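You operate a simulated robot arm through the tools that you are given. There is no shell and no other tool. Be economical: measure what you need, move in short steps, check, and stop when the job is done.

The job below is to be done with a simulated two-armed robot. You get a single attempt, and the scene is never put back.

JOB
Take the cap off the bottle labelled "alcohol" on the front of the drying table and lay it down there.

It is judged by the outcome, as a careful person would: the job done as asked, and still so three seconds after it is handed in. It fails if anything else is knocked over, pushed out of place, dropped, spilled or broken. Lids that push on must go on centred and level and be pressed home; caps that screw on are set level and turned clockwise until they are tight.

ROBOT AND FRAMES
Two 7-joint arms with two-finger parallel grippers on one trunk, on a base that drives. Base frame: it is fixed to the floor where the robot stands at the start and does not move with it; the origin is under the middle of the robot, x ahead of it, y to its left, z up. Readings come in mm, degrees, newtons and seconds.
The left shoulder is at the start at [70, 163, 1095], the right one opposite. With the tool pointing down near the work surface each hand reaches from about 380 to 880 mm from the robot's upright axis, wherever it stands, measured 20 degrees to its own side. Payload 3.43 kg a hand.
Tool frame (each hand has its own): the origin (TCP) lies between the finger pads and is the grasp point; the fingertips stand 34 mm ahead of it; z points along the fingers, y is the line along which they close. Largest opening 128 mm; finger width 24, thickness 12; the body of the gripper, 48 by 130 mm, starts 96 mm behind the TCP.
Orientation is told as [roll, pitch, yaw] about the base's x, y, z axes, in that order, counted from this pose: with the fingers straight down and closing along the base's y, the tool's x points along the base's -x, its y along +y and its z along -z.

CONTROLS
- The arms move only by the tool send_rows. It takes "left_commands", "right_commands" or both (then of equal length, played together; a hand with none holds still); each is a list of rows, each a list of 7 numbers: the finger opening in cm, from 0 to 12.8, then the shift along the base's x, y, z in units of 25 mm (1.0 is 25 mm), then the turn, a rotation vector about the base's x, y, z in units of 5 degrees (1.0 is 5 degrees). In form: [[grip, dx, dy, dz, wx, wy, wz], ...]. A call has 1 to 12 rows; each row shifts and turns the commanded pose from where the row before left it. A call with a number of a shift or a turn outside -1 to 1 is refused whole. Each row takes 0.2 s and may step no farther than 50 mm and 8.6 degrees from the row before; otherwise, or with a gripper value out of range, the whole call is refused. Where a pose cannot be reached the arm comes as near as it can. A force on the tool above 40 N (or 10 N above the force at the start of the call, whichever is more), or a blocked arm, ends the call early, and 0.2 s more pass. Each finger travels about 153 mm/s and halts on what it meets, pressing with about 37 N; the grip force reading is that of the motor and also rises with nothing between the fingers. The clock runs only during rows and for 0.2 s after the last one: add rows that do not move to give the fingers time. It gives the time, the measured TCP pose, the force on the tool (base axes), the opening and the grip force at its end, in the units of the frame above (readings bear some noise).
- Cameras (640 x 400 px; columns grow to the right, rows downward): "scene" is now at [135.3, -11.3, 1316.4]; the picture's right is [-0.15, -0.99, 0.00], its down [-0.62, 0.09, -0.78] and it looks along [0.77, -0.12, -0.63] (base axes); focal length 280 px, centre (320, 200). "left" rides on the left gripper at [76, 11, -160] in its tool frame; the picture's right is [-0.15, 0.99, 0.00], its down [-0.88, -0.13, -0.46] and it looks along [-0.45, -0.07, 0.89] (tool axes); focal length 234 px, centre (320, 200). "right" rides on the right gripper at [76, -11, -160] in its tool frame; the picture's right is [0.15, 0.99, 0.00], its down [-0.88, 0.13, -0.46] and it looks along [-0.45, 0.07, 0.89] (tool axes); focal length 234 px, centre (320, 200). There is no depth. A picture from a camera that has moved, and an enlarged one, comes with that camera's place and axes in the base frame and with its lens.
- capture(camera): a new picture of that camera. No time passes.
- raise_lower(by): slides the trunk up (or, below 0, down) by that many mm; the arms and the scene camera ride with it, the base frame stays. It gives what a move gives, with no picture.
- steer(legs): drives the robot by 1 to 6 legs, each [ahead, left, turn to the left] in mm, mm and degrees, along the robot's own axes; the way and the turn of a leg run together, so that a leg with both is an arc; at most 1500 mm and 180 degrees a leg. The arms and the cameras ride along, it lands a little off, and it stops where it bumps. It gives what a move gives.
- head_to(pan, tilt): turns the head with the scene camera to pan (to the left, within 86 degrees either way) and tilt (down, from -29 to 69), counted from straight ahead of the robot. It gives what a move gives.
- close_up(camera, box): a new picture of the part [left, top, right, bottom] of that camera's present view, enlarged. No time passes.
- job_done(): hands the job in; it is judged then, once.

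Work in short steps. Places have to be worked out from the pictures, the camera data and where the tool is seen: move nearer, look again, correct. Check each grasp and each placing, and mend what went wrong. You have 120 turns and 100 pictures in all, those below and enlarged ones among them. Open the grippers and draw the arms clear of the work before you hand the job in, unless the task says otherwise; then end with one line.

The tools are called after ">>>" by a JSON object that holds its "name" and its "arguments". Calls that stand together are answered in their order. send_rows: Moves the arms, as the interface text tells. Its arguments: {"type":"object","properties":{"left_commands":{"type":"array","items":{"type":"array","items":{"type":"number"}}},"right_commands":{"type":"array","items":{"type":"array","items":{"type":"number"}}}},"required":[]} The other tools are called the same way: raise_lower (by) slides the trunk up or down; steer (legs) drives the base; head_to (pan, tilt) turns the head that bears the scene camera; capture (camera) takes a picture; close_up (camera, box) takes an enlarged picture of a part of a camera's view; job_done () hands the job in.

At the start:

```text
time_s: 0.0
left_position: [707.2, 217.5, 1060.5]
left_ee_rot: [0.1, 0.0, 0.1]
left_contact_force: [0.0, -0.7, 0.2]
left_grip_width: 128.2
left_finger_force: 0.1
right_position: [456.4, -249.5, 1014.5]
right_ee_rot: [0.0, 0.2, 0.0]
right_contact_force: [0.2, -0.4, 0.1]
right_grip_width: 128.1
right_finger_force: 0.1
trunk travel left (down, up): [-575.0, 365.0]
robot x, y, heading: [-2.1, -1.1, 0.1]
head pan, tilt: [-8.5, 38.8]
```

scene: 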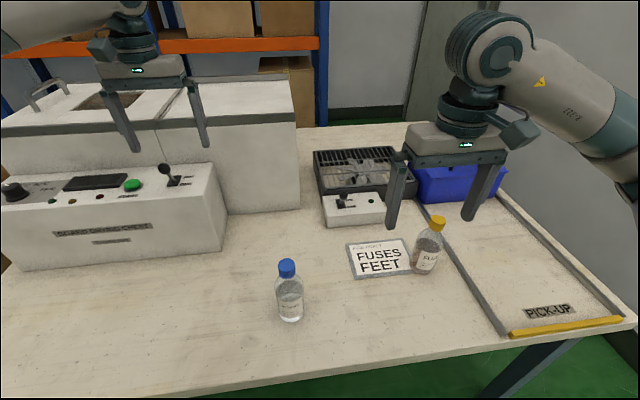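
right: 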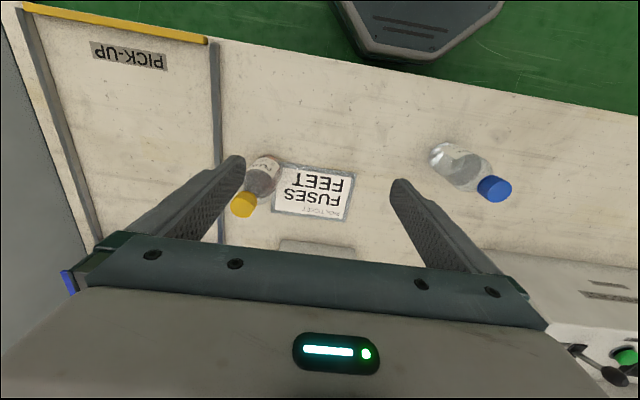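
left: 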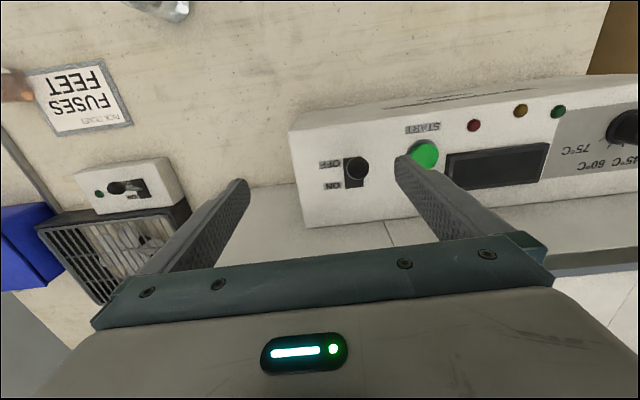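

The table shows two bottles, one with a blue cap and one with a yellow/orange cap. I enlarge both to read the labels.

>>> {"name": "close_up", "arguments": {"camera": "scene", "box": [250, 240, 346, 330]}}

>>> {"name": "close_up", "arguments": {"camera": "scene", "box": [380, 205, 476, 285]}}

```text
4.44 times, centred on (298, 285) of scene
camera zoom: at [135.3, -11.3, 1316.4], right [-0.15, -0.99, 0.0], down [-0.62, 0.09, -0.78], along [0.77, -0.12, -0.63], focal length 1247 px, centre (418, -178)
```

zoom: 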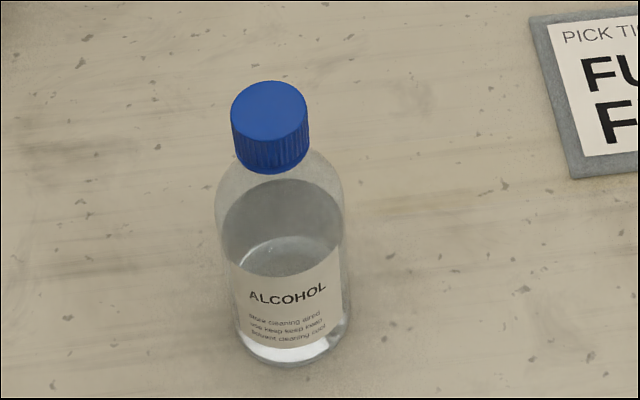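

```text
5.00 times, centred on (428, 245) of scene
camera zoom: at [135.3, -11.3, 1316.4], right [-0.15, -0.99, 0.0], down [-0.62, 0.09, -0.78], along [0.77, -0.12, -0.63], focal length 1402 px, centre (-220, -25)
```

zoom: 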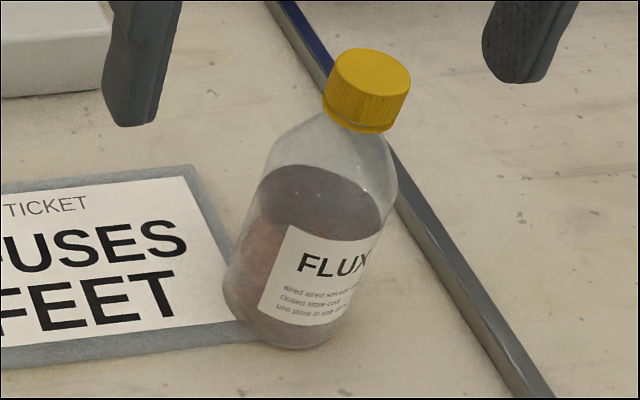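

The "ALCOHOL" bottle has the blue cap. I judge it to stand at about (470, 3), with its cap top at z≈890. The plan is to hold the body with the left hand from the left side, tilted, and unscrew the cap with the right hand from above. I start by bringing the left hand back and yawing it −90°.

>>> {"name": "send_rows", "arguments": {"left_commands": [[12.8, -1, 0.2, 0, 0, 0, -1], [12.8, -1, 0.2, 0, 0, 0, -1], [12.8, -1, 0.2, 0, 0, 0, -1], [12.8, -1, 0.2, 0, 0, 0, -1], [12.8, -1, 0.2, 0, 0, 0, -1], [12.8, -1, 0.2, 0, 0, 0, -1], [12.8, -1, 0.2, 0, 0, 0, -1], [12.8, -1, 0.2, 0, 0, 0, -1], [12.8, -1, 0.2, 0, 0, 0, -1], [12.8, -0.5, 0.2, 0, 0, 0, -1], [12.8, 0, 0, 0, 0, 0, -1], [12.8, 0, 0, 0, 0, 0, -1]]}}

>>> {"name": "send_rows", "arguments": {"left_commands": [[12.8, 0, 0, 0, 0, 0, -1], [12.8, 0, 0, 0, 0, 0, -1], [12.8, 0, 0, 0, 0, 0, -1], [12.8, 0, 0, 0, 0, 0, -1], [12.8, 0, 0, 0, 0, 0, -1], [12.8, 0, 0, 0, 0, 0, -1], [12.8, 0, 0.5, 0, -1, 0, 0], [12.8, 0, 0.5, 0, -1, 0, 0], [12.8, 0, 0.5, 0, -1, 0, 0], [12.8, 0, 0.5, 0, -1, 0, 0], [12.8, 0, 0.5, 0, -1, 0, 0], [12.8, 0, 0.5, 0, -1, 0, 0]]}}

```text
time_s: 2.6
left_position: [469.8, 267.4, 1061.5]
left_ee_rot: [0.0, 0.0, -60.0]
left_contact_force: [0.6, 0.1, 0.5]
left_grip_width: 128.0
left_finger_force: 0.1
right_position: [457.8, -249.8, 1015.2]
right_ee_rot: [0.0, -0.1, 0.0]
right_contact_force: [0.6, -0.4, 0.4]
right_grip_width: 128.1
right_finger_force: 0.0
trunk travel left (down, up): [-575.0, 365.0]
robot x, y, heading: [-5.0, 0.6, 0.0]
head pan, tilt: [-8.5, 38.8]
```

```text
time_s: 5.2
left_position: [468.7, 343.6, 1060.9]
left_ee_rot: [-0.1, -30.2, -89.8]
left_contact_force: [0.5, -0.2, 0.3]
left_grip_width: 128.1
left_finger_force: 0.1
right_position: [456.6, -248.1, 1014.4]
right_ee_rot: [0.0, 0.0, -0.1]
right_contact_force: [-0.1, 0.3, -0.1]
right_grip_width: 127.9
right_finger_force: 0.1
trunk travel left (down, up): [-575.0, 365.0]
robot x, y, heading: [1.0, 2.1, -0.2]
head pan, tilt: [-8.5, 38.8]
```

Orientation is being followed. I continue the tilt to 60° and lower the hand.

>>> {"name": "send_rows", "arguments": {"left_commands": [[12.8, 0, 0, -1, -1, 0, 0], [12.8, 0, 0, -1, -1, 0, 0], [12.8, 0, 0, -1, -1, 0, 0], [12.8, 0, 0, -1, -1, 0, 0], [12.8, 0, 0, -1, -1, 0, 0], [12.8, 0, 0, -1, -1, 0, 0], [12.8, 0, -1, -0.8, 0, 0, 0], [12.8, 0, -1, -0.6, 0, 0, 0], [12.8, 0, -1, -0.6, 0, 0, 0], [12.8, 0, 0, 0, 0, 0, 0]]}}

>>> {"name": "capture", "arguments": {"camera": "scene"}}

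>>> {"name": "capture", "arguments": {"camera": "left"}}

```text
time_s: 7.4
left_position: [468.3, 265.8, 861.9]
left_ee_rot: [0.0, -60.0, -89.8]
left_contact_force: [-0.4, 0.1, -0.6]
left_grip_width: 128.2
left_finger_force: 0.1
right_position: [456.8, -249.5, 1014.5]
right_ee_rot: [0.0, 0.0, 0.0]
right_contact_force: [0.1, -0.6, 0.0]
right_grip_width: 128.0
right_finger_force: 0.1
trunk travel left (down, up): [-575.0, 365.0]
robot x, y, heading: [2.5, -1.5, -0.1]
head pan, tilt: [-8.5, 38.8]
```

```text
94 pictures are left
camera scene: at [134.9, -11.0, 1316.5], right [-0.15, -0.99, 0.0], down [-0.62, 0.09, -0.78], along [0.77, -0.12, -0.63], focal length 280 px, centre (320, 200)
```

scene: 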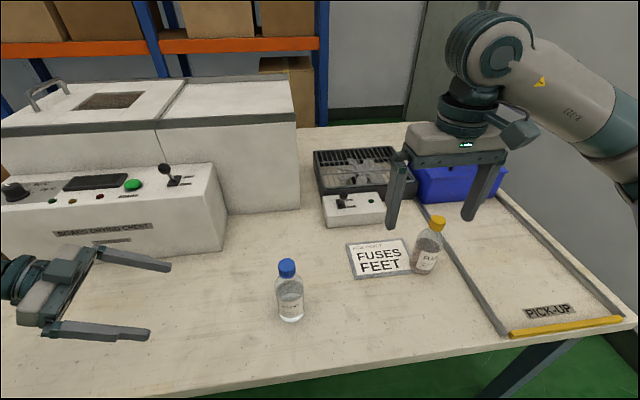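

```text
93 pictures are left
camera left: at [478.9, 443.0, 876.7], right [0.99, -0.07, 0.13], down [-0.13, -0.04, 0.99], along [-0.07, -1.0, -0.05], focal length 234 px, centre (320, 200)
```

left: 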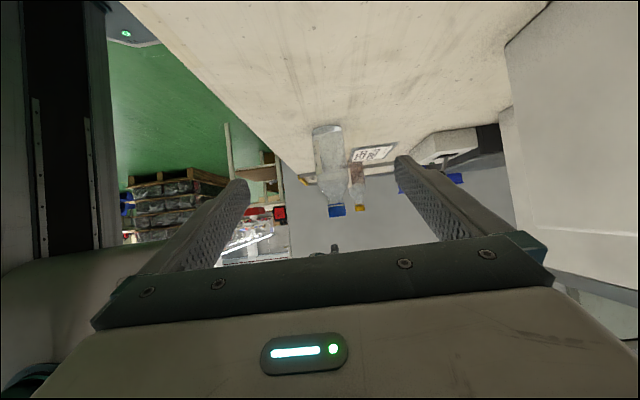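

The left camera puts the bottle axis at x≈473 and the cap at z≈868–888. I move the left hand to a pre-grasp at y≈90, z≈772.

>>> {"name": "send_rows", "arguments": {"left_commands": [[12.8, 0.02, -0.88, -0.45, 0, 0, 0], [12.8, 0.02, -0.88, -0.45, 0, 0, 0], [12.8, 0.02, -0.88, -0.45, 0, 0, 0], [12.8, 0.02, -0.88, -0.45, 0, 0, 0], [12.8, 0.02, -0.88, -0.45, 0, 0, 0], [12.8, 0.02, -0.88, -0.45, 0, 0, 0], [12.8, 0.02, -0.88, -0.45, 0, 0, 0], [12.8, 0.02, -0.88, -0.45, 0, 0, 0], [12.8, 0, 0, 0, 0, 0, 0]]}}

>>> {"name": "capture", "arguments": {"camera": "scene"}}

>>> {"name": "capture", "arguments": {"camera": "left"}}

```text
time_s: 9.4
left_position: [472.2, 92.1, 770.0]
left_ee_rot: [-0.1, -60.0, -89.8]
left_contact_force: [0.4, -0.5, -0.3]
left_grip_width: 128.0
left_finger_force: 0.2
right_position: [456.1, -248.9, 1014.4]
right_ee_rot: [-0.2, 0.0, 0.0]
right_contact_force: [0.3, -0.3, -0.3]
right_grip_width: 127.8
right_finger_force: 0.1
trunk travel left (down, up): [-575.0, 365.0]
robot x, y, heading: [-1.8, 0.8, -0.2]
head pan, tilt: [-8.5, 38.8]
```

```text
92 pictures are left
camera scene: at [135.0, -10.9, 1316.5], right [-0.15, -0.99, 0.0], down [-0.62, 0.09, -0.78], along [0.77, -0.12, -0.63], focal length 280 px, centre (320, 200)
```

scene: 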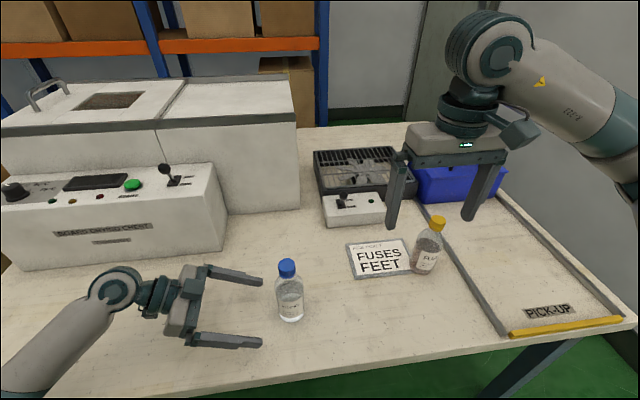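

```text
91 pictures are left
camera left: at [480.6, 268.8, 786.4], right [0.99, -0.07, 0.13], down [-0.13, -0.05, 0.99], along [-0.07, -1.0, -0.05], focal length 234 px, centre (320, 200)
```

left: 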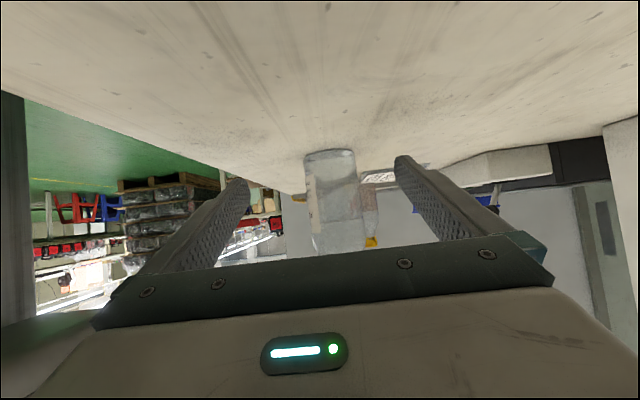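

The left camera now places the bottle at x≈478, centred between the fingers apart from a small shift. I slide in around it without closing.

>>> {"name": "send_rows", "arguments": {"left_commands": [[12.8, 0.2, -0.6, 0, 0, 0, 0], [12.8, 0, -0.8, 0, 0, 0, 0], [12.8, 0, -0.8, 0, 0, 0, 0], [12.8, 0, -0.8, 0, 0, 0, 0], [12.8, 0, -0.5, 0, 0, 0, 0], [12.8, 0, 0, 0, 0, 0, 0]]}}

>>> {"name": "capture", "arguments": {"camera": "left"}}

>>> {"name": "close_up", "arguments": {"camera": "scene", "box": [180, 220, 380, 345]}}

```text
time_s: 10.8
left_position: [478.4, 2.4, 772.3]
left_ee_rot: [-0.2, -60.0, -89.8]
left_contact_force: [-0.2, 0.0, 0.4]
left_grip_width: 128.0
left_finger_force: 0.0
right_position: [456.7, -249.5, 1014.3]
right_ee_rot: [0.0, 0.0, -0.1]
right_contact_force: [0.5, -0.2, 0.0]
right_grip_width: 128.0
right_finger_force: 0.1
trunk travel left (down, up): [-575.0, 365.0]
robot x, y, heading: [-3.1, -0.6, -0.0]
head pan, tilt: [-8.5, 38.8]
```

```text
90 pictures are left
camera left: at [488.3, 179.6, 786.9], right [0.99, -0.07, 0.12], down [-0.13, -0.04, 0.99], along [-0.07, -1.0, -0.05], focal length 234 px, centre (320, 200)
```

left: 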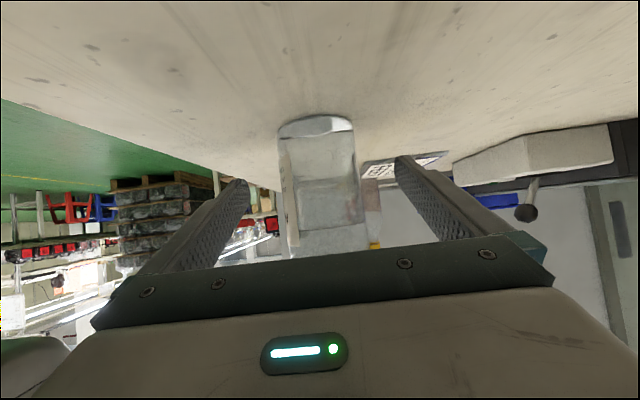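

```text
3.20 times, centred on (280, 282) of scene
camera zoom: at [135.2, -11.1, 1316.4], right [-0.15, -0.99, 0.0], down [-0.62, 0.09, -0.78], along [0.77, -0.12, -0.63], focal length 898 px, centre (448, -64)
```

zoom: 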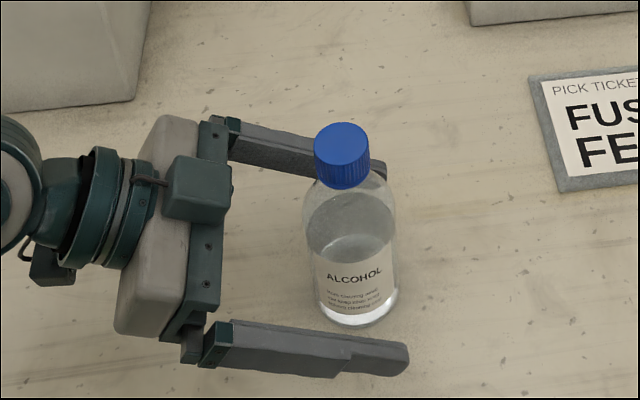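

The bottle sits midway between the fingers, at the grasp point. I close the left hand.

>>> {"name": "send_rows", "arguments": {"left_commands": [[7.0, 0, 0, 0, 0, 0, 0], [6.0, 0, 0, 0, 0, 0, 0], [5.0, 0, 0, 0, 0, 0, 0], [4.0, 0, 0, 0, 0, 0, 0], [4.0, 0, 0, 0, 0, 0, 0]]}}

>>> {"name": "close_up", "arguments": {"camera": "scene", "box": [180, 220, 380, 345]}}

```text
time_s: 12.0
left_position: [479.0, 3.7, 770.8]
left_ee_rot: [-0.3, -59.9, -89.8]
left_contact_force: [0.2, 0.2, 1.1]
left_grip_width: 58.8
left_finger_force: 36.5
right_position: [457.2, -250.1, 1014.8]
right_ee_rot: [0.0, 0.1, 0.1]
right_contact_force: [0.0, 0.5, -0.3]
right_grip_width: 127.8
right_finger_force: 0.1
trunk travel left (down, up): [-575.0, 365.0]
robot x, y, heading: [-2.8, 1.1, -0.0]
head pan, tilt: [-8.5, 38.8]
```

```text
3.20 times, centred on (280, 282) of scene
camera zoom: at [135.3, -11.3, 1316.4], right [-0.15, -0.99, 0.0], down [-0.62, 0.09, -0.78], along [0.77, -0.12, -0.63], focal length 898 px, centre (448, -64)
```

zoom: 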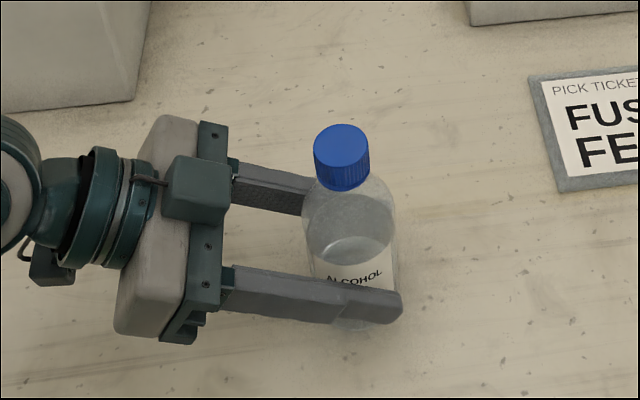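

The left grip is firm (58.8 mm, 36 N), with the bottle axis at about (479, 2). I now bring the right hand over the cap, staying high, with the fingers narrowed to 70 mm.

>>> {"name": "send_rows", "arguments": {"right_commands": [[7, 0.1, 0.9, 0, 0, 0, 0], [7, 0.1, 1, 0, 0, 0, 0], [7, 0.1, 1, 0, 0, 0, 0], [7, 0.1, 1, 0, 0, 0, 0], [7, 0.1, 1, 0, 0, 0, 0], [7, 0.1, 1, 0, 0, 0, 0], [7, 0.1, 1, 0, 0, 0, 0], [7, 0.1, 1, 0, 0, 0, 0], [7, 0.1, 1, 0, 0, 0, 0], [7, 0, 1, 0, 0, 0, 0], [7, 0, 0.1, 0, 0, 0, 0], [7, 0, 0, 0, 0, 0, 0]]}}

>>> {"name": "capture", "arguments": {"camera": "scene"}}

>>> {"name": "capture", "arguments": {"camera": "right"}}

```text
time_s: 14.6
left_position: [477.5, 3.7, 771.3]
left_ee_rot: [-0.2, -60.0, -89.8]
left_contact_force: [-0.9, -0.6, 0.7]
left_grip_width: 58.8
left_finger_force: 36.9
right_position: [480.3, -1.0, 1015.2]
right_ee_rot: [0.0, -0.1, 0.0]
right_contact_force: [-0.6, 0.0, 0.7]
right_grip_width: 70.0
right_finger_force: 0.1
trunk travel left (down, up): [-575.0, 365.0]
robot x, y, heading: [-1.2, 0.2, 0.2]
head pan, tilt: [-8.5, 38.8]
```

```text
87 pictures are left
camera scene: at [135.3, -11.1, 1316.4], right [-0.15, -0.99, 0.0], down [-0.62, 0.09, -0.78], along [0.77, -0.12, -0.63], focal length 280 px, centre (320, 200)
```

scene: 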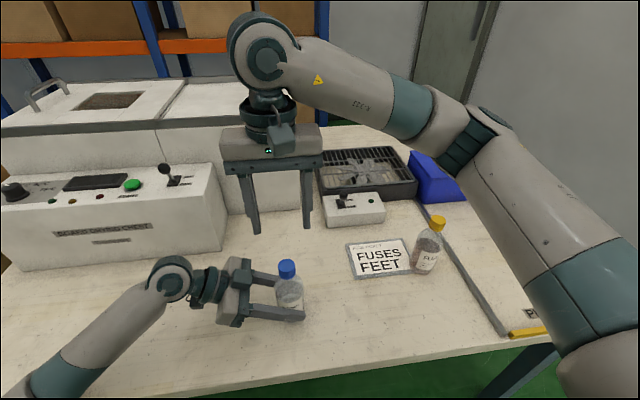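

```text
86 pictures are left
camera right: at [402.6, -12.2, 1174.2], right [-0.15, 0.99, 0.0], down [0.88, 0.13, 0.46], along [0.45, 0.07, -0.89], focal length 234 px, centre (320, 200)
```

right: 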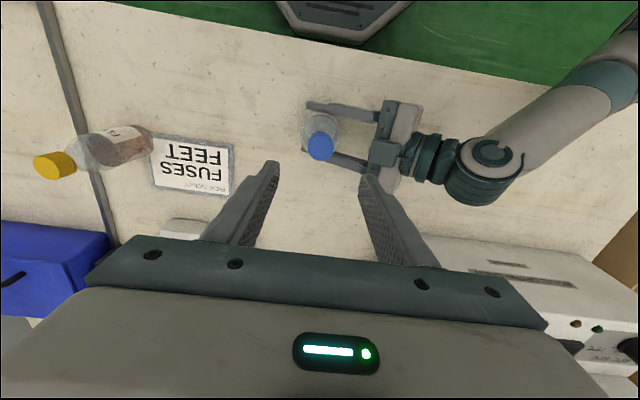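

The right hand is above the cap, and the cap reads about (474, 0). I turn the wrist clockwise to make room for unscrewing, lower partway and look again.

>>> {"name": "send_rows", "arguments": {"right_commands": [[7, 0, 0, -0.2, 0, 0, -1], [7, 0, 0, -0.2, 0, 0, -1], [7, 0, 0, -0.2, 0, 0, -1], [7, 0, 0, -0.2, 0, 0, -1], [7, 0, 0, -0.2, 0, 0, -1], [7, 0, 0, -0.2, 0, 0, -1], [7, 0, 0, -0.2, 0, 0, -1], [7, 0, 0, -0.2, 0, 0, -1], [7, 0, 0, -0.2, 0, 0, -1], [7, 0, 0, -0.2, 0, 0, -1], [7, 0, 0, -0.2, 0, 0, -1], [7, 0, 0, -0.2, 0, 0, -1]]}}

>>> {"name": "capture", "arguments": {"camera": "right"}}

>>> {"name": "close_up", "arguments": {"camera": "scene", "box": [180, 180, 380, 305]}}

```text
time_s: 17.2
left_position: [478.6, 2.7, 771.6]
left_ee_rot: [-0.2, -60.0, -89.8]
left_contact_force: [0.8, -0.1, 0.9]
left_grip_width: 58.7
left_finger_force: 37.3
right_position: [478.7, -0.9, 954.5]
right_ee_rot: [0.0, 0.0, -60.1]
right_contact_force: [0.6, 0.5, 0.0]
right_grip_width: 69.8
right_finger_force: 0.1
trunk travel left (down, up): [-575.0, 365.0]
robot x, y, heading: [1.8, 2.5, -0.1]
head pan, tilt: [-8.5, 38.8]
```

```text
85 pictures are left
camera right: at [429.7, 59.7, 1114.7], right [0.78, 0.62, 0.0], down [0.55, -0.7, 0.46], along [0.28, -0.36, -0.89], focal length 234 px, centre (320, 200)
```

right: 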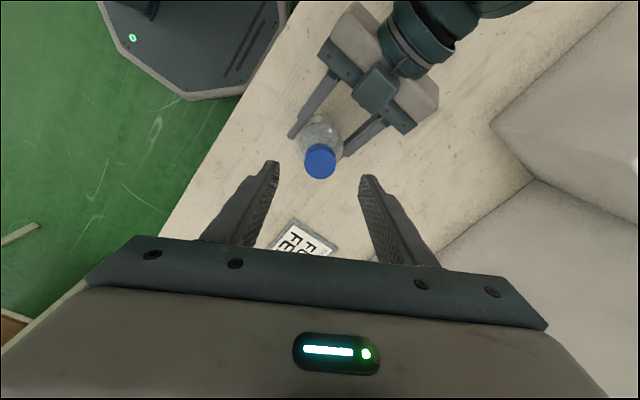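

```text
3.20 times, centred on (280, 242) of scene
camera zoom: at [135.2, -11.2, 1316.4], right [-0.15, -0.99, 0.0], down [-0.62, 0.09, -0.78], along [0.77, -0.12, -0.63], focal length 898 px, centre (448, 64)
```

zoom: 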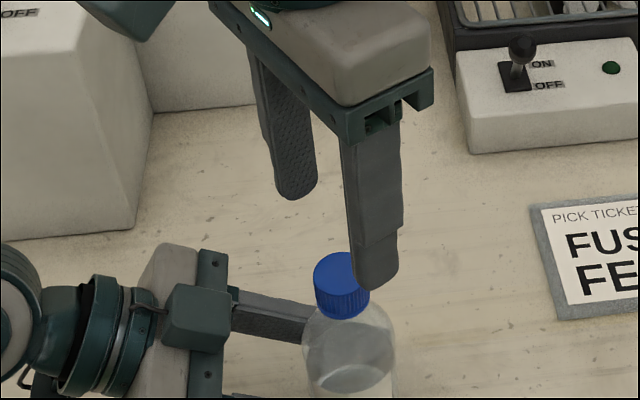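

The two right-hand views roughly agree with the scene view, but a few pixels matter here. I enlarge the cap to measure it exactly.

>>> {"name": "close_up", "arguments": {"camera": "right", "box": [272, 120, 368, 180]}}

```text
6.67 times, centred on (320, 150) of right
camera zoom: at [429.7, 59.7, 1114.7], right [0.78, 0.62, 0.0], down [0.55, -0.7, 0.46], along [0.28, -0.36, -0.89], focal length 1561 px, centre (320, 533)
```

zoom: 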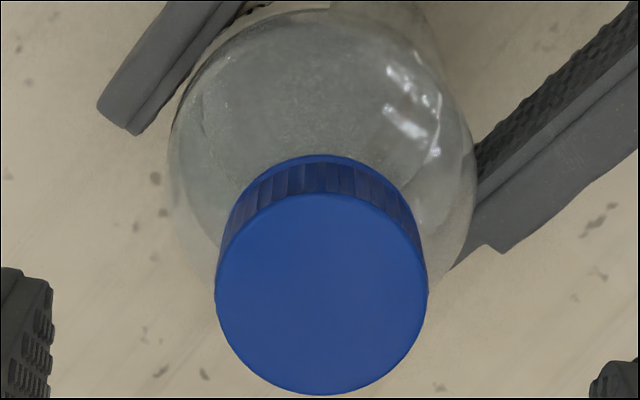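

The cap top is 32.6 mm across, centred within about 1–2 mm of the right TCP axis. I lower the open fingers to TCP z≈903 so that the tips straddle the cap.

>>> {"name": "send_rows", "arguments": {"right_commands": [[7, -0.02, 0.06, -0.5, 0, 0, 0], [7, -0.02, 0, -0.5, 0, 0, 0], [7, 0, 0, -0.5, 0, 0, 0], [7, 0, 0, -0.3, 0, 0, 0], [7, 0, 0, -0.26, 0, 0, 0], [7, 0, 0, 0, 0, 0, 0]]}}

>>> {"name": "close_up", "arguments": {"camera": "scene", "box": [220, 220, 348, 300]}}

>>> {"name": "capture", "arguments": {"camera": "right"}}

```text
time_s: 18.6
left_position: [478.6, 2.1, 770.2]
left_ee_rot: [-0.2, -60.0, -89.7]
left_contact_force: [0.1, 0.8, -0.1]
left_grip_width: 58.7
left_finger_force: 37.1
right_position: [478.9, 0.1, 901.0]
right_ee_rot: [0.0, 0.0, -60.1]
right_contact_force: [-0.1, -0.1, 0.3]
right_grip_width: 69.9
right_finger_force: 0.1
trunk travel left (down, up): [-575.0, 365.0]
robot x, y, heading: [-1.9, 2.6, 0.0]
head pan, tilt: [-8.5, 38.8]
```

```text
5.00 times, centred on (284, 260) of scene
camera zoom: at [135.1, -11.2, 1316.4], right [-0.15, -0.99, 0.0], down [-0.62, 0.09, -0.78], along [0.77, -0.12, -0.63], focal length 1402 px, centre (500, -100)
```

zoom: 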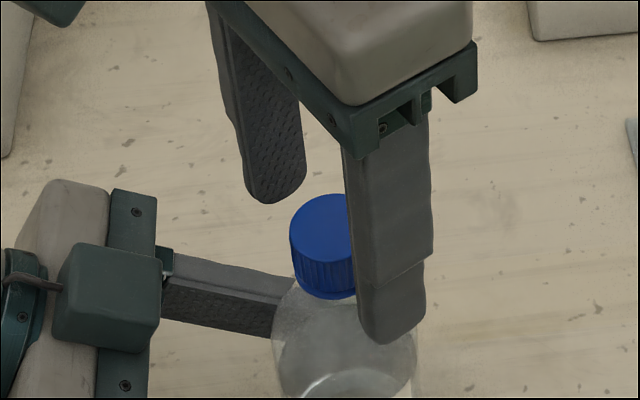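

```text
81 pictures are left
camera right: at [429.9, 60.4, 1061.3], right [0.78, 0.62, 0.0], down [0.55, -0.7, 0.46], along [0.28, -0.36, -0.89], focal length 234 px, centre (320, 200)
```

right: 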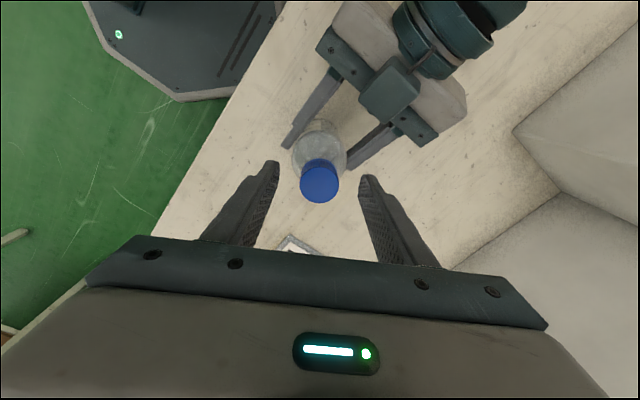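

The fingertips straddle the cap at its height. I close the right hand on it.

>>> {"name": "send_rows", "arguments": {"right_commands": [[5, 0, 0, 0, 0, 0, 0], [4, 0, 0, 0, 0, 0, 0], [3.3, 0, 0, 0, 0, 0, 0], [2, 0, 0, 0, 0, 0, 0], [2, 0, 0, 0, 0, 0, 0]]}}

>>> {"name": "close_up", "arguments": {"camera": "scene", "box": [220, 220, 348, 300]}}

```text
time_s: 19.8
left_position: [479.4, 2.8, 771.1]
left_ee_rot: [-0.2, -59.9, -89.7]
left_contact_force: [2.5, 2.3, 0.3]
left_grip_width: 59.0
left_finger_force: 37.3
right_position: [478.6, 1.1, 901.1]
right_ee_rot: [0.0, 0.0, -60.0]
right_contact_force: [-3.2, -3.0, -0.2]
right_grip_width: 30.2
right_finger_force: 37.1
trunk travel left (down, up): [-575.0, 365.0]
robot x, y, heading: [-0.2, 0.2, 0.1]
head pan, tilt: [-8.5, 38.8]
```

```text
5.00 times, centred on (284, 260) of scene
camera zoom: at [135.2, -11.2, 1316.4], right [-0.15, -0.99, 0.0], down [-0.62, 0.09, -0.78], along [0.77, -0.12, -0.63], focal length 1402 px, centre (500, -100)
```

zoom: 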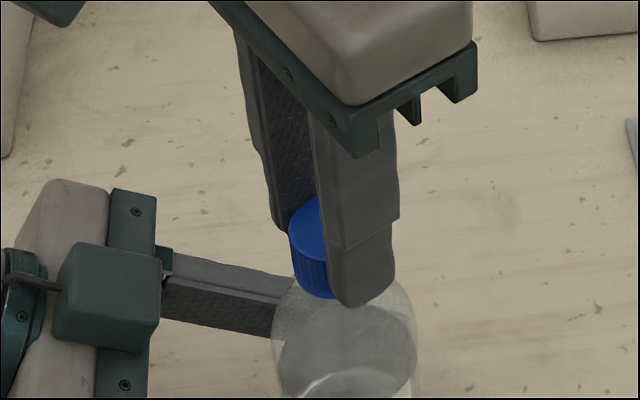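

The cap is gripped (30.2 mm, 37 N). I turn counter-clockwise by 30° and read the forces.

>>> {"name": "send_rows", "arguments": {"right_commands": [[2, 0, 0, 0, 0, 0, 1], [2, 0, 0, 0, 0, 0, 1], [2, 0, 0, 0, 0, 0, 1], [2, 0, 0, 0, 0, 0, 1], [2, 0, 0, 0, 0, 0, 1], [2, 0, 0, 0, 0, 0, 1]]}}

>>> {"name": "capture", "arguments": {"camera": "right"}}

>>> {"name": "close_up", "arguments": {"camera": "scene", "box": [180, 220, 380, 345]}}

```text
time_s: 21.2
left_position: [479.1, 3.8, 771.2]
left_ee_rot: [-0.2, -60.0, -89.7]
left_contact_force: [6.9, 7.9, 1.6]
left_grip_width: 58.8
left_finger_force: 37.0
right_position: [478.7, 1.9, 903.1]
right_ee_rot: [-0.1, 0.0, -29.9]
right_contact_force: [-7.4, -9.4, -1.4]
right_grip_width: 30.1
right_finger_force: 37.4
trunk travel left (down, up): [-575.0, 365.0]
robot x, y, heading: [0.2, -0.7, -0.0]
head pan, tilt: [-8.5, 38.8]
```

```text
79 pictures are left
camera right: at [406.6, 28.8, 1062.2], right [0.37, 0.93, 0.0], down [0.83, -0.33, 0.46], along [0.42, -0.17, -0.89], focal length 234 px, centre (320, 200)
```

right: 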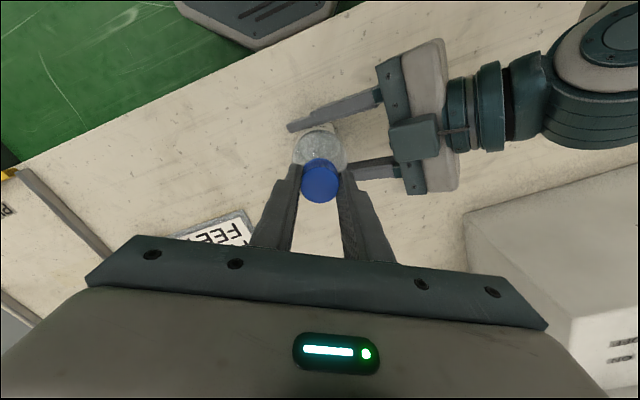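

```text
3.20 times, centred on (280, 282) of scene
camera zoom: at [135.2, -11.2, 1316.4], right [-0.15, -0.99, 0.0], down [-0.62, 0.09, -0.78], along [0.77, -0.12, -0.63], focal length 898 px, centre (448, -64)
```

zoom: 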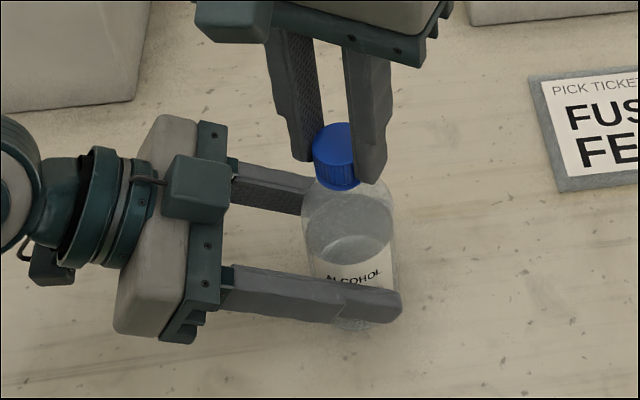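

The cap turned and the bottle stayed put (label unmoved). The side force grew to about 12 N toward −x/−y, so I shift 1.5 mm that way and turn 60° more.

>>> {"name": "send_rows", "arguments": {"right_commands": [[2, -0.03, -0.03, 0, 0, 0, 1], [2, -0.02, -0.02, 0, 0, 0, 1], [2, 0, 0, 0.01, 0, 0, 1], [2, 0, 0, 0, 0, 0, 1], [2, 0, 0, 0.01, 0, 0, 1], [2, 0, 0, 0, 0, 0, 1], [2, 0, 0, 0.01, 0, 0, 1], [2, 0, 0, 0, 0, 0, 1], [2, 0, 0, 0.01, 0, 0, 1], [2, 0, 0, 0, 0, 0, 1], [2, 0, 0, 0.01, 0, 0, 1], [2, 0, 0, 0, 0, 0, 1]]}}

```text
time_s: 23.8
left_position: [479.2, 3.3, 770.6]
left_ee_rot: [-0.2, -60.0, -89.9]
left_contact_force: [-3.1, 0.0, 10.8]
left_grip_width: 58.9
left_finger_force: 36.6
right_position: [478.1, 0.8, 904.3]
right_ee_rot: [0.0, 0.0, 30.1]
right_contact_force: [3.7, -1.1, -13.1]
right_grip_width: 29.9
right_finger_force: 37.1
trunk travel left (down, up): [-575.0, 365.0]
robot x, y, heading: [3.2, -0.8, -0.0]
head pan, tilt: [-8.5, 38.8]
```

Pulling slightly upward (13 N); I turn another 60° with no added lift.

>>> {"name": "send_rows", "arguments": {"right_commands": [[2, 0, 0, 0, 0, 0, 1], [2, 0, 0, 0, 0, 0, 1], [2, 0, 0, 0, 0, 0, 1], [2, 0, 0, 0, 0, 0, 1], [2, 0, 0, 0, 0, 0, 1], [2, 0, 0, 0, 0, 0, 1], [2, 0, 0, 0, 0, 0, 1], [2, 0, 0, 0, 0, 0, 1], [2, 0, 0, 0, 0, 0, 1], [2, 0, 0, 0, 0, 0, 1], [2, 0, 0, 0, 0, 0, 1], [2, 0, 0, 0, 0, 0, 1]]}}

>>> {"name": "close_up", "arguments": {"camera": "scene", "box": [180, 220, 380, 345]}}

```text
time_s: 26.4
left_position: [477.4, 2.6, 770.9]
left_ee_rot: [-0.2, -59.9, -89.8]
left_contact_force: [-13.8, 2.3, 4.2]
left_grip_width: 58.9
left_finger_force: 37.1
right_position: [476.9, -1.5, 903.3]
right_ee_rot: [0.1, 0.0, 90.1]
right_contact_force: [14.5, 0.4, -1.5]
right_grip_width: 30.1
right_finger_force: 36.9
trunk travel left (down, up): [-575.0, 365.0]
robot x, y, heading: [-0.7, -0.6, 0.0]
head pan, tilt: [-8.5, 38.8]
```

```text
3.20 times, centred on (280, 282) of scene
camera zoom: at [135.0, -11.1, 1316.4], right [-0.15, -0.99, 0.0], down [-0.62, 0.09, -0.78], along [0.77, -0.12, -0.63], focal length 898 px, centre (448, -64)
```

zoom: 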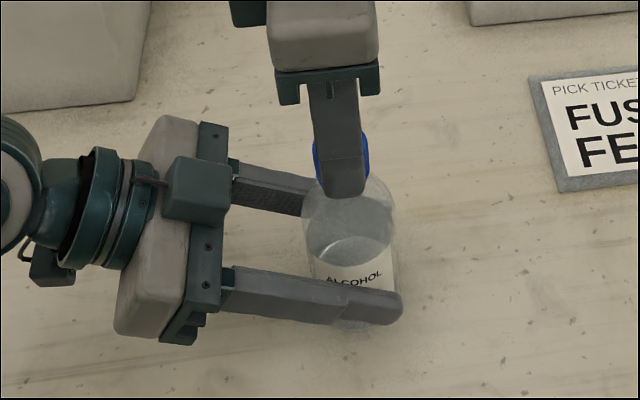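

The upward force is gone, so the cap is rising with the turning (150° so far). I turn 30° more with a small +x correction.

>>> {"name": "send_rows", "arguments": {"right_commands": [[2, 0.03, 0, 0, 0, 0, 1], [2, 0.02, 0, 0, 0, 0, 1], [2, 0, 0, 0, 0, 0, 1], [2, 0, 0, 0, 0, 0, 1], [2, 0, 0, 0, 0, 0, 1], [2, 0, 0, 0, 0, 0, 1]]}}

```text
time_s: 27.8
left_position: [478.6, 2.3, 771.5]
left_ee_rot: [-0.3, -60.0, -89.8]
left_contact_force: [-14.2, -2.1, -0.9]
left_grip_width: 58.8
left_finger_force: 36.7
right_position: [477.7, -1.7, 904.4]
right_ee_rot: [0.0, 0.0, 90.0]
right_contact_force: [12.8, 1.4, -0.2]
right_grip_width: 29.8
right_finger_force: 36.7
right hand out of reach, approached as far as the arm can: row 1, 2, 3, 4, 5, 6
trunk travel left (down, up): [-575.0, 365.0]
robot x, y, heading: [4.4, -4.9, 0.2]
head pan, tilt: [-8.5, 38.8]
```

The wrist limit is at yaw +90°. I release the cap and turn back clockwise for a second bite.

>>> {"name": "send_rows", "arguments": {"right_commands": [[4, 0, 0, 0, 0, 0, 0], [6, 0, 0, 0, 0, 0, 0], [6, 0, 0, 0, 0, 0, -1], [6, 0, 0, 0, 0, 0, -1], [6, 0, 0, 0, 0, 0, -1], [6, 0, 0, 0, 0, 0, -1], [6, 0, 0, 0, 0, 0, -1], [6, 0, 0, 0, 0, 0, -1], [6, 0, 0, 0, 0, 0, -1], [6, 0, 0, 0, 0, 0, -1], [6, 0, 0, 0, 0, 0, -1], [6, 0, 0, 0, 0, 0, -1]]}}

>>> {"name": "close_up", "arguments": {"camera": "scene", "box": [180, 220, 380, 345]}}

```text
time_s: 30.4
left_position: [477.7, 3.4, 771.4]
left_ee_rot: [-0.2, -60.0, -89.8]
left_contact_force: [0.5, -0.8, -0.3]
left_grip_width: 58.9
left_finger_force: 37.6
right_position: [478.1, 0.5, 903.0]
right_ee_rot: [0.1, 0.0, 39.8]
right_contact_force: [0.1, 0.6, 0.1]
right_grip_width: 59.9
right_finger_force: 0.0
trunk travel left (down, up): [-575.0, 365.0]
robot x, y, heading: [2.0, 0.8, 0.1]
head pan, tilt: [-8.5, 38.8]
```

```text
3.20 times, centred on (280, 282) of scene
camera zoom: at [135.3, -11.2, 1316.4], right [-0.15, -0.99, 0.0], down [-0.62, 0.09, -0.78], along [0.77, -0.12, -0.63], focal length 898 px, centre (448, -64)
```

zoom: 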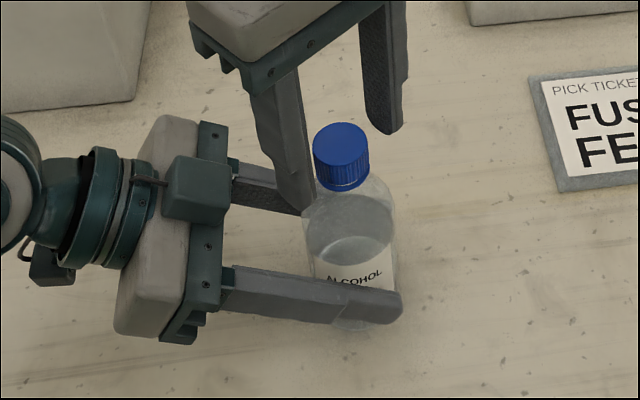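

The cap has visibly risen a couple of mm. I continue back to about yaw −80°.

>>> {"name": "send_rows", "arguments": {"right_commands": [[6, 0, 0, 0.06, 0, 0, -1], [6, 0, 0, 0, 0, 0, -1], [6, 0, 0, 0, 0, 0, -1], [6, 0, 0, 0, 0, 0, -1], [6, 0, 0, 0, 0, 0, -1], [6, 0, 0, 0, 0, 0, -1], [6, 0, 0, 0, 0, 0, -1], [6, 0, 0, 0, 0, 0, -1], [6, 0, 0, 0, 0, 0, -1], [6, 0, 0, 0, 0, 0, -1], [6, 0, 0, 0, 0, 0, -1], [6, 0, 0, 0, 0, 0, -1]]}}

>>> {"name": "send_rows", "arguments": {"right_commands": [[6, 0, 0, 0, 0, 0, -1], [6, 0, 0, 0, 0, 0, -1], [6, 0, 0, 0, 0, 0, -1], [6, 0, 0, 0, 0, 0, -1], [6, 0, 0, 0, 0, 0, -1], [6, 0, 0, 0, 0, 0, -1], [6, 0, 0, 0, 0, 0, -1], [6, 0, 0, 0, 0, 0, -1], [6, 0, 0, 0, 0, 0, -1], [6, 0, 0, 0, 0, 0, -1], [6, 0, 0, 0, 0, 0, -1], [6, 0, 0, 0, 0, 0, -1]]}}

>>> {"name": "close_up", "arguments": {"camera": "right", "box": [240, 140, 400, 240]}}

```text
time_s: 33.0
left_position: [478.3, 3.2, 771.8]
left_ee_rot: [-0.2, -60.0, -89.8]
left_contact_force: [0.3, 0.5, 0.8]
left_grip_width: 59.0
left_finger_force: 37.1
right_position: [477.5, 1.0, 905.6]
right_ee_rot: [-0.1, 0.0, -20.0]
right_contact_force: [-0.7, 0.4, -0.3]
right_grip_width: 60.1
right_finger_force: 0.2
trunk travel left (down, up): [-575.0, 365.0]
robot x, y, heading: [-1.6, 0.1, 0.0]
head pan, tilt: [-8.5, 38.8]
```

```text
time_s: 35.6
left_position: [478.2, 2.4, 771.8]
left_ee_rot: [-0.3, -60.0, -89.7]
left_contact_force: [0.4, 0.1, 0.2]
left_grip_width: 58.7
left_finger_force: 37.7
right_position: [478.9, -0.2, 903.6]
right_ee_rot: [0.0, 0.1, -80.2]
right_contact_force: [-0.7, 0.3, -0.1]
right_grip_width: 59.8
right_finger_force: 0.1
trunk travel left (down, up): [-575.0, 365.0]
robot x, y, heading: [1.8, 2.5, 0.2]
head pan, tilt: [-8.5, 38.8]
```

```text
4.00 times, centred on (320, 190) of right
camera zoom: at [452.5, 72.2, 1064.5], right [0.95, 0.31, 0.0], down [0.28, -0.84, 0.46], along [0.14, -0.43, -0.89], focal length 937 px, centre (320, 240)
```

zoom: 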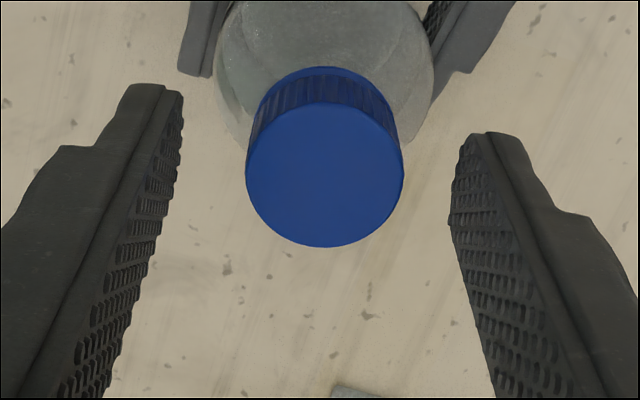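

The cap is centred between the fingers. I close and turn counter-clockwise again.

>>> {"name": "send_rows", "arguments": {"right_commands": [[4, 0, 0, 0, 0, 0, 0], [3, 0, 0, 0, 0, 0, 0], [2, 0, 0, 0, 0, 0, 0], [2, 0, 0, 0, 0, 0, 0], [2, 0, 0, 0, 0, 0, 1], [2, 0, 0, 0, 0, 0, 1], [2, 0, 0, 0, 0, 0, 1], [2, 0, 0, 0, 0, 0, 1], [2, 0, 0, 0, 0, 0, 1], [2, 0, 0, 0, 0, 0, 1], [2, 0, 0, 0, 0, 0, 1], [2, 0, 0, 0, 0, 0, 1]]}}

```text
time_s: 38.2
left_position: [477.2, 3.3, 771.6]
left_ee_rot: [-0.2, -60.0, -89.9]
left_contact_force: [-11.9, -2.7, 0.3]
left_grip_width: 58.6
left_finger_force: 36.9
right_position: [478.9, 0.7, 905.3]
right_ee_rot: [0.0, 0.0, -40.0]
right_contact_force: [10.7, 2.9, -0.3]
right_grip_width: 29.8
right_finger_force: 37.4
trunk travel left (down, up): [-575.0, 365.0]
robot x, y, heading: [-0.2, -4.2, 0.2]
head pan, tilt: [-8.5, 38.8]
```

Side force is +11 N in x, so I shift 0.5 mm that way and turn 60° more.

>>> {"name": "send_rows", "arguments": {"right_commands": [[2, 0.02, 0, 0, 0, 0, 1], [2, 0, 0, 0, 0, 0, 1], [2, 0, 0, 0, 0, 0, 1], [2, 0, 0, 0, 0, 0, 1], [2, 0, 0, 0, 0, 0, 1], [2, 0, 0, 0, 0, 0, 1], [2, 0, 0, 0, 0, 0, 1], [2, 0, 0, 0, 0, 0, 1], [2, 0, 0, 0, 0, 0, 1], [2, 0, 0, 0, 0, 0, 1], [2, 0, 0, 0, 0, 0, 1], [2, 0, 0, 0, 0, 0, 1]]}}

```text
time_s: 40.8
left_position: [477.7, 4.2, 770.7]
left_ee_rot: [-0.2, -60.0, -89.8]
left_contact_force: [0.5, -4.8, -2.3]
left_grip_width: 58.7
left_finger_force: 36.8
right_position: [479.0, -0.4, 905.5]
right_ee_rot: [0.0, 0.0, 20.2]
right_contact_force: [-0.9, 3.1, 4.7]
right_grip_width: 29.6
right_finger_force: 37.0
trunk travel left (down, up): [-575.0, 365.0]
robot x, y, heading: [0.9, -1.3, -0.1]
head pan, tilt: [-8.5, 38.8]
```

>>> {"name": "send_rows", "arguments": {"right_commands": [[2, 0, 0, 0.03, 0, 0, 1], [2, 0, 0, 0, 0, 0, 1], [2, 0, 0, 0, 0, 0, 1], [2, 0, 0, 0, 0, 0, 1], [2, 0, 0, 0, 0, 0, 1], [2, 0, 0, 0, 0, 0, 1], [2, 0, 0, 0, 0, 0, 1], [2, 0, 0, 0, 0, 0, 1], [2, 0, 0, 0, 0, 0, 1], [2, 0, 0, 0, 0, 0, 1], [2, 0, 0, 0, 0, 0, 1], [2, 0, 0, 0, 0, 0, 1]]}}

>>> {"name": "close_up", "arguments": {"camera": "scene", "box": [220, 240, 348, 320]}}

```text
time_s: 43.4
left_position: [477.9, 3.0, 771.7]
left_ee_rot: [-0.3, -60.1, -89.8]
left_contact_force: [0.7, 1.2, 0.4]
left_grip_width: 59.0
left_finger_force: 37.1
right_position: [479.4, 1.5, 906.2]
right_ee_rot: [0.0, 0.0, 80.0]
right_contact_force: [0.4, -0.6, 0.1]
right_grip_width: 29.6
right_finger_force: 37.2
trunk travel left (down, up): [-575.0, 365.0]
robot x, y, heading: [1.3, 1.6, 0.2]
head pan, tilt: [-8.5, 38.8]
```

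```text
5.00 times, centred on (284, 280) of scene
camera zoom: at [135.3, -11.1, 1316.4], right [-0.15, -0.99, 0.0], down [-0.62, 0.09, -0.78], along [0.77, -0.12, -0.63], focal length 1402 px, centre (500, -200)
```

zoom: 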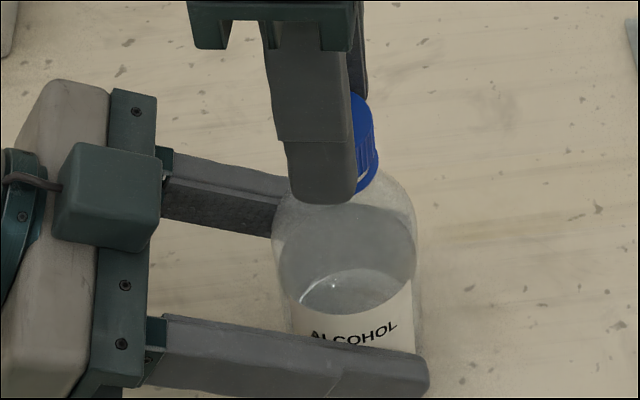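

All contact forces dropped to zero, suggesting the thread is free after about 310°. I lift gently by 5 mm and check the force.

>>> {"name": "send_rows", "arguments": {"right_commands": [[2, 0, 0, 0.05, 0, 0, 0], [2, 0, 0, 0.05, 0, 0, 0], [2, 0, 0, 0.1, 0, 0, 0]]}}

```text
time_s: 44.2
left_position: [478.0, 2.8, 770.9]
left_ee_rot: [-0.2, -60.0, -89.8]
left_contact_force: [1.4, 0.1, 2.2]
left_grip_width: 58.9
left_finger_force: 37.6
right_position: [479.7, -0.8, 910.3]
right_ee_rot: [0.0, 0.0, 80.0]
right_contact_force: [-1.3, -0.3, 0.1]
right_grip_width: 29.7
right_finger_force: 36.5
trunk travel left (down, up): [-575.0, 365.0]
robot x, y, heading: [1.2, -0.4, 0.1]
head pan, tilt: [-8.5, 38.8]
```

It lifts with no resistance. I raise it 50 mm straight up and look.

>>> {"name": "send_rows", "arguments": {"right_commands": [[2, 0, 0, 0.3, 0, 0, 0], [2, 0, 0, 0.4, 0, 0, 0], [2, 0, 0, 0.6, 0, 0, 0], [2, 0, 0, 0.7, 0, 0, 0], [2, 0, 0, 0, 0, 0, 0]]}}

>>> {"name": "close_up", "arguments": {"camera": "scene", "box": [180, 200, 380, 325]}}

```text
time_s: 45.4
left_position: [478.3, 2.8, 772.0]
left_ee_rot: [-0.1, -60.1, -89.8]
left_contact_force: [0.6, 1.3, 1.3]
left_grip_width: 58.8
left_finger_force: 37.1
right_position: [480.6, 0.9, 962.4]
right_ee_rot: [0.0, 0.0, 80.0]
right_contact_force: [0.4, 0.4, -0.4]
right_grip_width: 29.9
right_finger_force: 37.1
trunk travel left (down, up): [-575.0, 365.0]
robot x, y, heading: [-1.4, 4.0, -0.1]
head pan, tilt: [-8.5, 38.8]
```

```text
3.20 times, centred on (280, 262) of scene
camera zoom: at [135.2, -11.1, 1316.4], right [-0.15, -0.99, 0.0], down [-0.62, 0.09, -0.78], along [0.77, -0.12, -0.63], focal length 898 px, centre (448, 0)
```

zoom: 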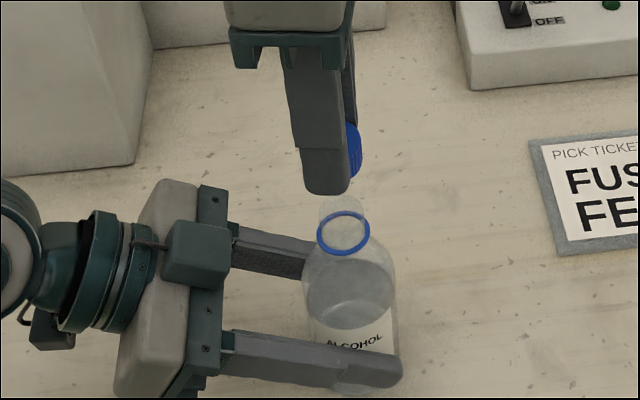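

The cap is off (only its tamper ring stays on the neck) and held. I carry it right to about (450, −160), an empty part of the table front, unwinding the wrist as I go.

>>> {"name": "send_rows", "arguments": {"right_commands": [[2, -0.1, -0.65, 0, 0, 0, -1], [2, -0.1, -0.65, 0, 0, 0, -1], [2, -0.1, -0.65, 0, 0, 0, -1], [2, -0.1, -0.65, 0, 0, 0, -1], [2, -0.1, -0.65, 0, 0, 0, -1], [2, -0.1, -0.65, 0, 0, 0, -1], [2, -0.1, -0.65, 0, 0, 0, -1], [2, -0.1, -0.65, 0, 0, 0, -1], [2, -0.1, -0.65, 0, 0, 0, -1], [2, -0.1, -0.65, 0, 0, 0, -1], [2, 0, 0, -0.5, 0, 0, -1], [2, 0, 0, -0.5, 0, 0, -1]]}}

>>> {"name": "send_rows", "arguments": {"right_commands": [[2, 0, 0, -0.8, 0, 0, -1], [2, 0, 0, -0.8, 0, 0, -1], [2, 0, 0, -1, 0, 0, -1], [2, 0, 0, -1, 0, 0, -1], [2, 0, 0, -0.5, 0, 0, 0], [2, 0, 0, 0, 0, 0, 0]]}}

>>> {"name": "capture", "arguments": {"camera": "scene"}}

>>> {"name": "capture", "arguments": {"camera": "right"}}

```text
time_s: 48.0
left_position: [478.2, 2.8, 771.7]
left_ee_rot: [-0.2, -60.0, -89.8]
left_contact_force: [0.3, -0.4, 1.0]
left_grip_width: 58.8
left_finger_force: 37.7
right_position: [453.4, -162.9, 935.4]
right_ee_rot: [0.0, 0.0, 20.0]
right_contact_force: [0.6, -0.1, -0.6]
right_grip_width: 29.8
right_finger_force: 37.2
trunk travel left (down, up): [-575.0, 365.0]
robot x, y, heading: [0.6, 1.9, -0.2]
head pan, tilt: [-8.5, 38.8]
```

```text
time_s: 49.4
left_position: [479.2, 2.2, 771.0]
left_ee_rot: [-0.3, -59.9, -89.8]
left_contact_force: [0.0, 0.2, 0.1]
left_grip_width: 58.8
left_finger_force: 36.9
right_position: [454.5, -160.7, 832.6]
right_ee_rot: [0.0, 0.1, -0.1]
right_contact_force: [0.2, -0.4, 1.2]
right_grip_width: 29.6
right_finger_force: 37.2
trunk travel left (down, up): [-575.0, 365.0]
robot x, y, heading: [-3.6, 0.5, 0.0]
head pan, tilt: [-8.5, 38.8]
```

```text
72 pictures are left
camera scene: at [135.2, -11.2, 1316.4], right [-0.15, -0.99, 0.0], down [-0.62, 0.09, -0.78], along [0.77, -0.12, -0.63], focal length 280 px, centre (320, 200)
```

scene: 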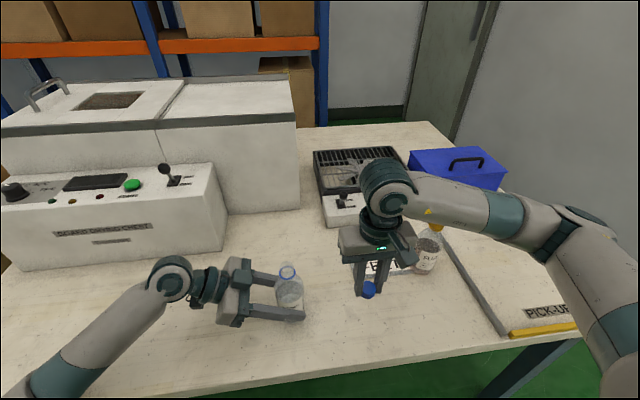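

```text
71 pictures are left
camera right: at [377.4, -172.6, 991.8], right [-0.15, 0.99, 0.0], down [0.88, 0.13, 0.46], along [0.45, 0.07, -0.89], focal length 234 px, centre (320, 200)
```

right: 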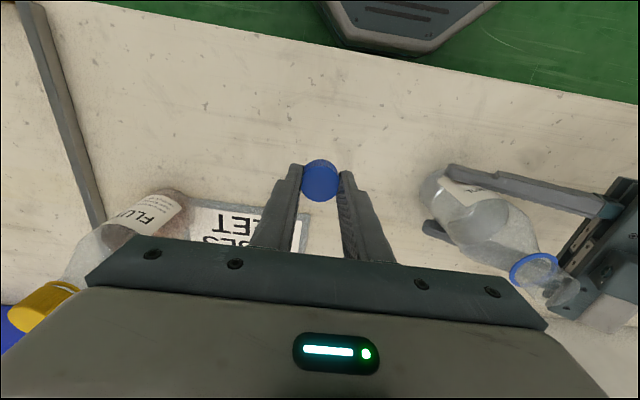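

The spot below is clear of the flux bottle and the sign. I lower to about 15 mm above contact, then creep.

>>> {"name": "send_rows", "arguments": {"right_commands": [[2, 0, 0, -0.9, 0, 0, 0], [2, 0, 0, -0.9, 0, 0, 0], [2, 0, 0, -0.6, 0, 0, 0], [2, 0, 0, -0.2, 0, 0, 0], [2, 0, 0, 0, 0, 0, 0]]}}

>>> {"name": "close_up", "arguments": {"camera": "scene", "box": [320, 240, 448, 320]}}

```text
time_s: 50.6
left_position: [477.3, 2.4, 771.2]
left_ee_rot: [-0.3, -60.0, -89.8]
left_contact_force: [-0.9, 0.0, 0.7]
left_grip_width: 58.7
left_finger_force: 36.9
right_position: [454.8, -163.3, 768.9]
right_ee_rot: [0.0, 0.0, 0.0]
right_contact_force: [-0.2, 0.5, -0.3]
right_grip_width: 29.8
right_finger_force: 37.0
trunk travel left (down, up): [-575.0, 365.0]
robot x, y, heading: [2.5, 2.6, -0.0]
head pan, tilt: [-8.5, 38.8]
```

```text
5.00 times, centred on (384, 280) of scene
camera zoom: at [135.2, -11.2, 1316.4], right [-0.15, -0.99, 0.0], down [-0.62, 0.09, -0.78], along [0.77, -0.12, -0.63], focal length 1402 px, centre (0, -200)
```

zoom: 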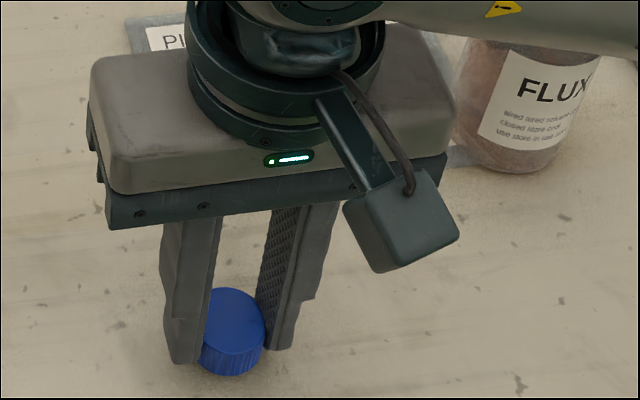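

The cap is level, its rim about even with the fingertips. I creep down in 1.5 mm steps, watching the force.

>>> {"name": "send_rows", "arguments": {"right_commands": [[2, 0, 0, -0.1, 0, 0, 0], [2, 0, 0, -0.1, 0, 0, 0], [2, 0, 0, -0.1, 0, 0, 0], [2, 0, 0, -0.06, 0, 0, 0], [2, 0, 0, -0.06, 0, 0, 0]]}}

```text
time_s: 51.8
left_position: [478.2, 3.9, 770.3]
left_ee_rot: [-0.2, -60.0, -89.8]
left_contact_force: [-0.4, 0.1, 0.2]
left_grip_width: 59.0
left_finger_force: 37.1
right_position: [454.9, -162.0, 758.8]
right_ee_rot: [0.0, 0.0, 0.0]
right_contact_force: [0.7, 1.1, 0.2]
right_grip_width: 29.7
right_finger_force: 37.9
trunk travel left (down, up): [-575.0, 365.0]
robot x, y, heading: [-0.3, -1.5, -0.2]
head pan, tilt: [-8.5, 38.8]
```

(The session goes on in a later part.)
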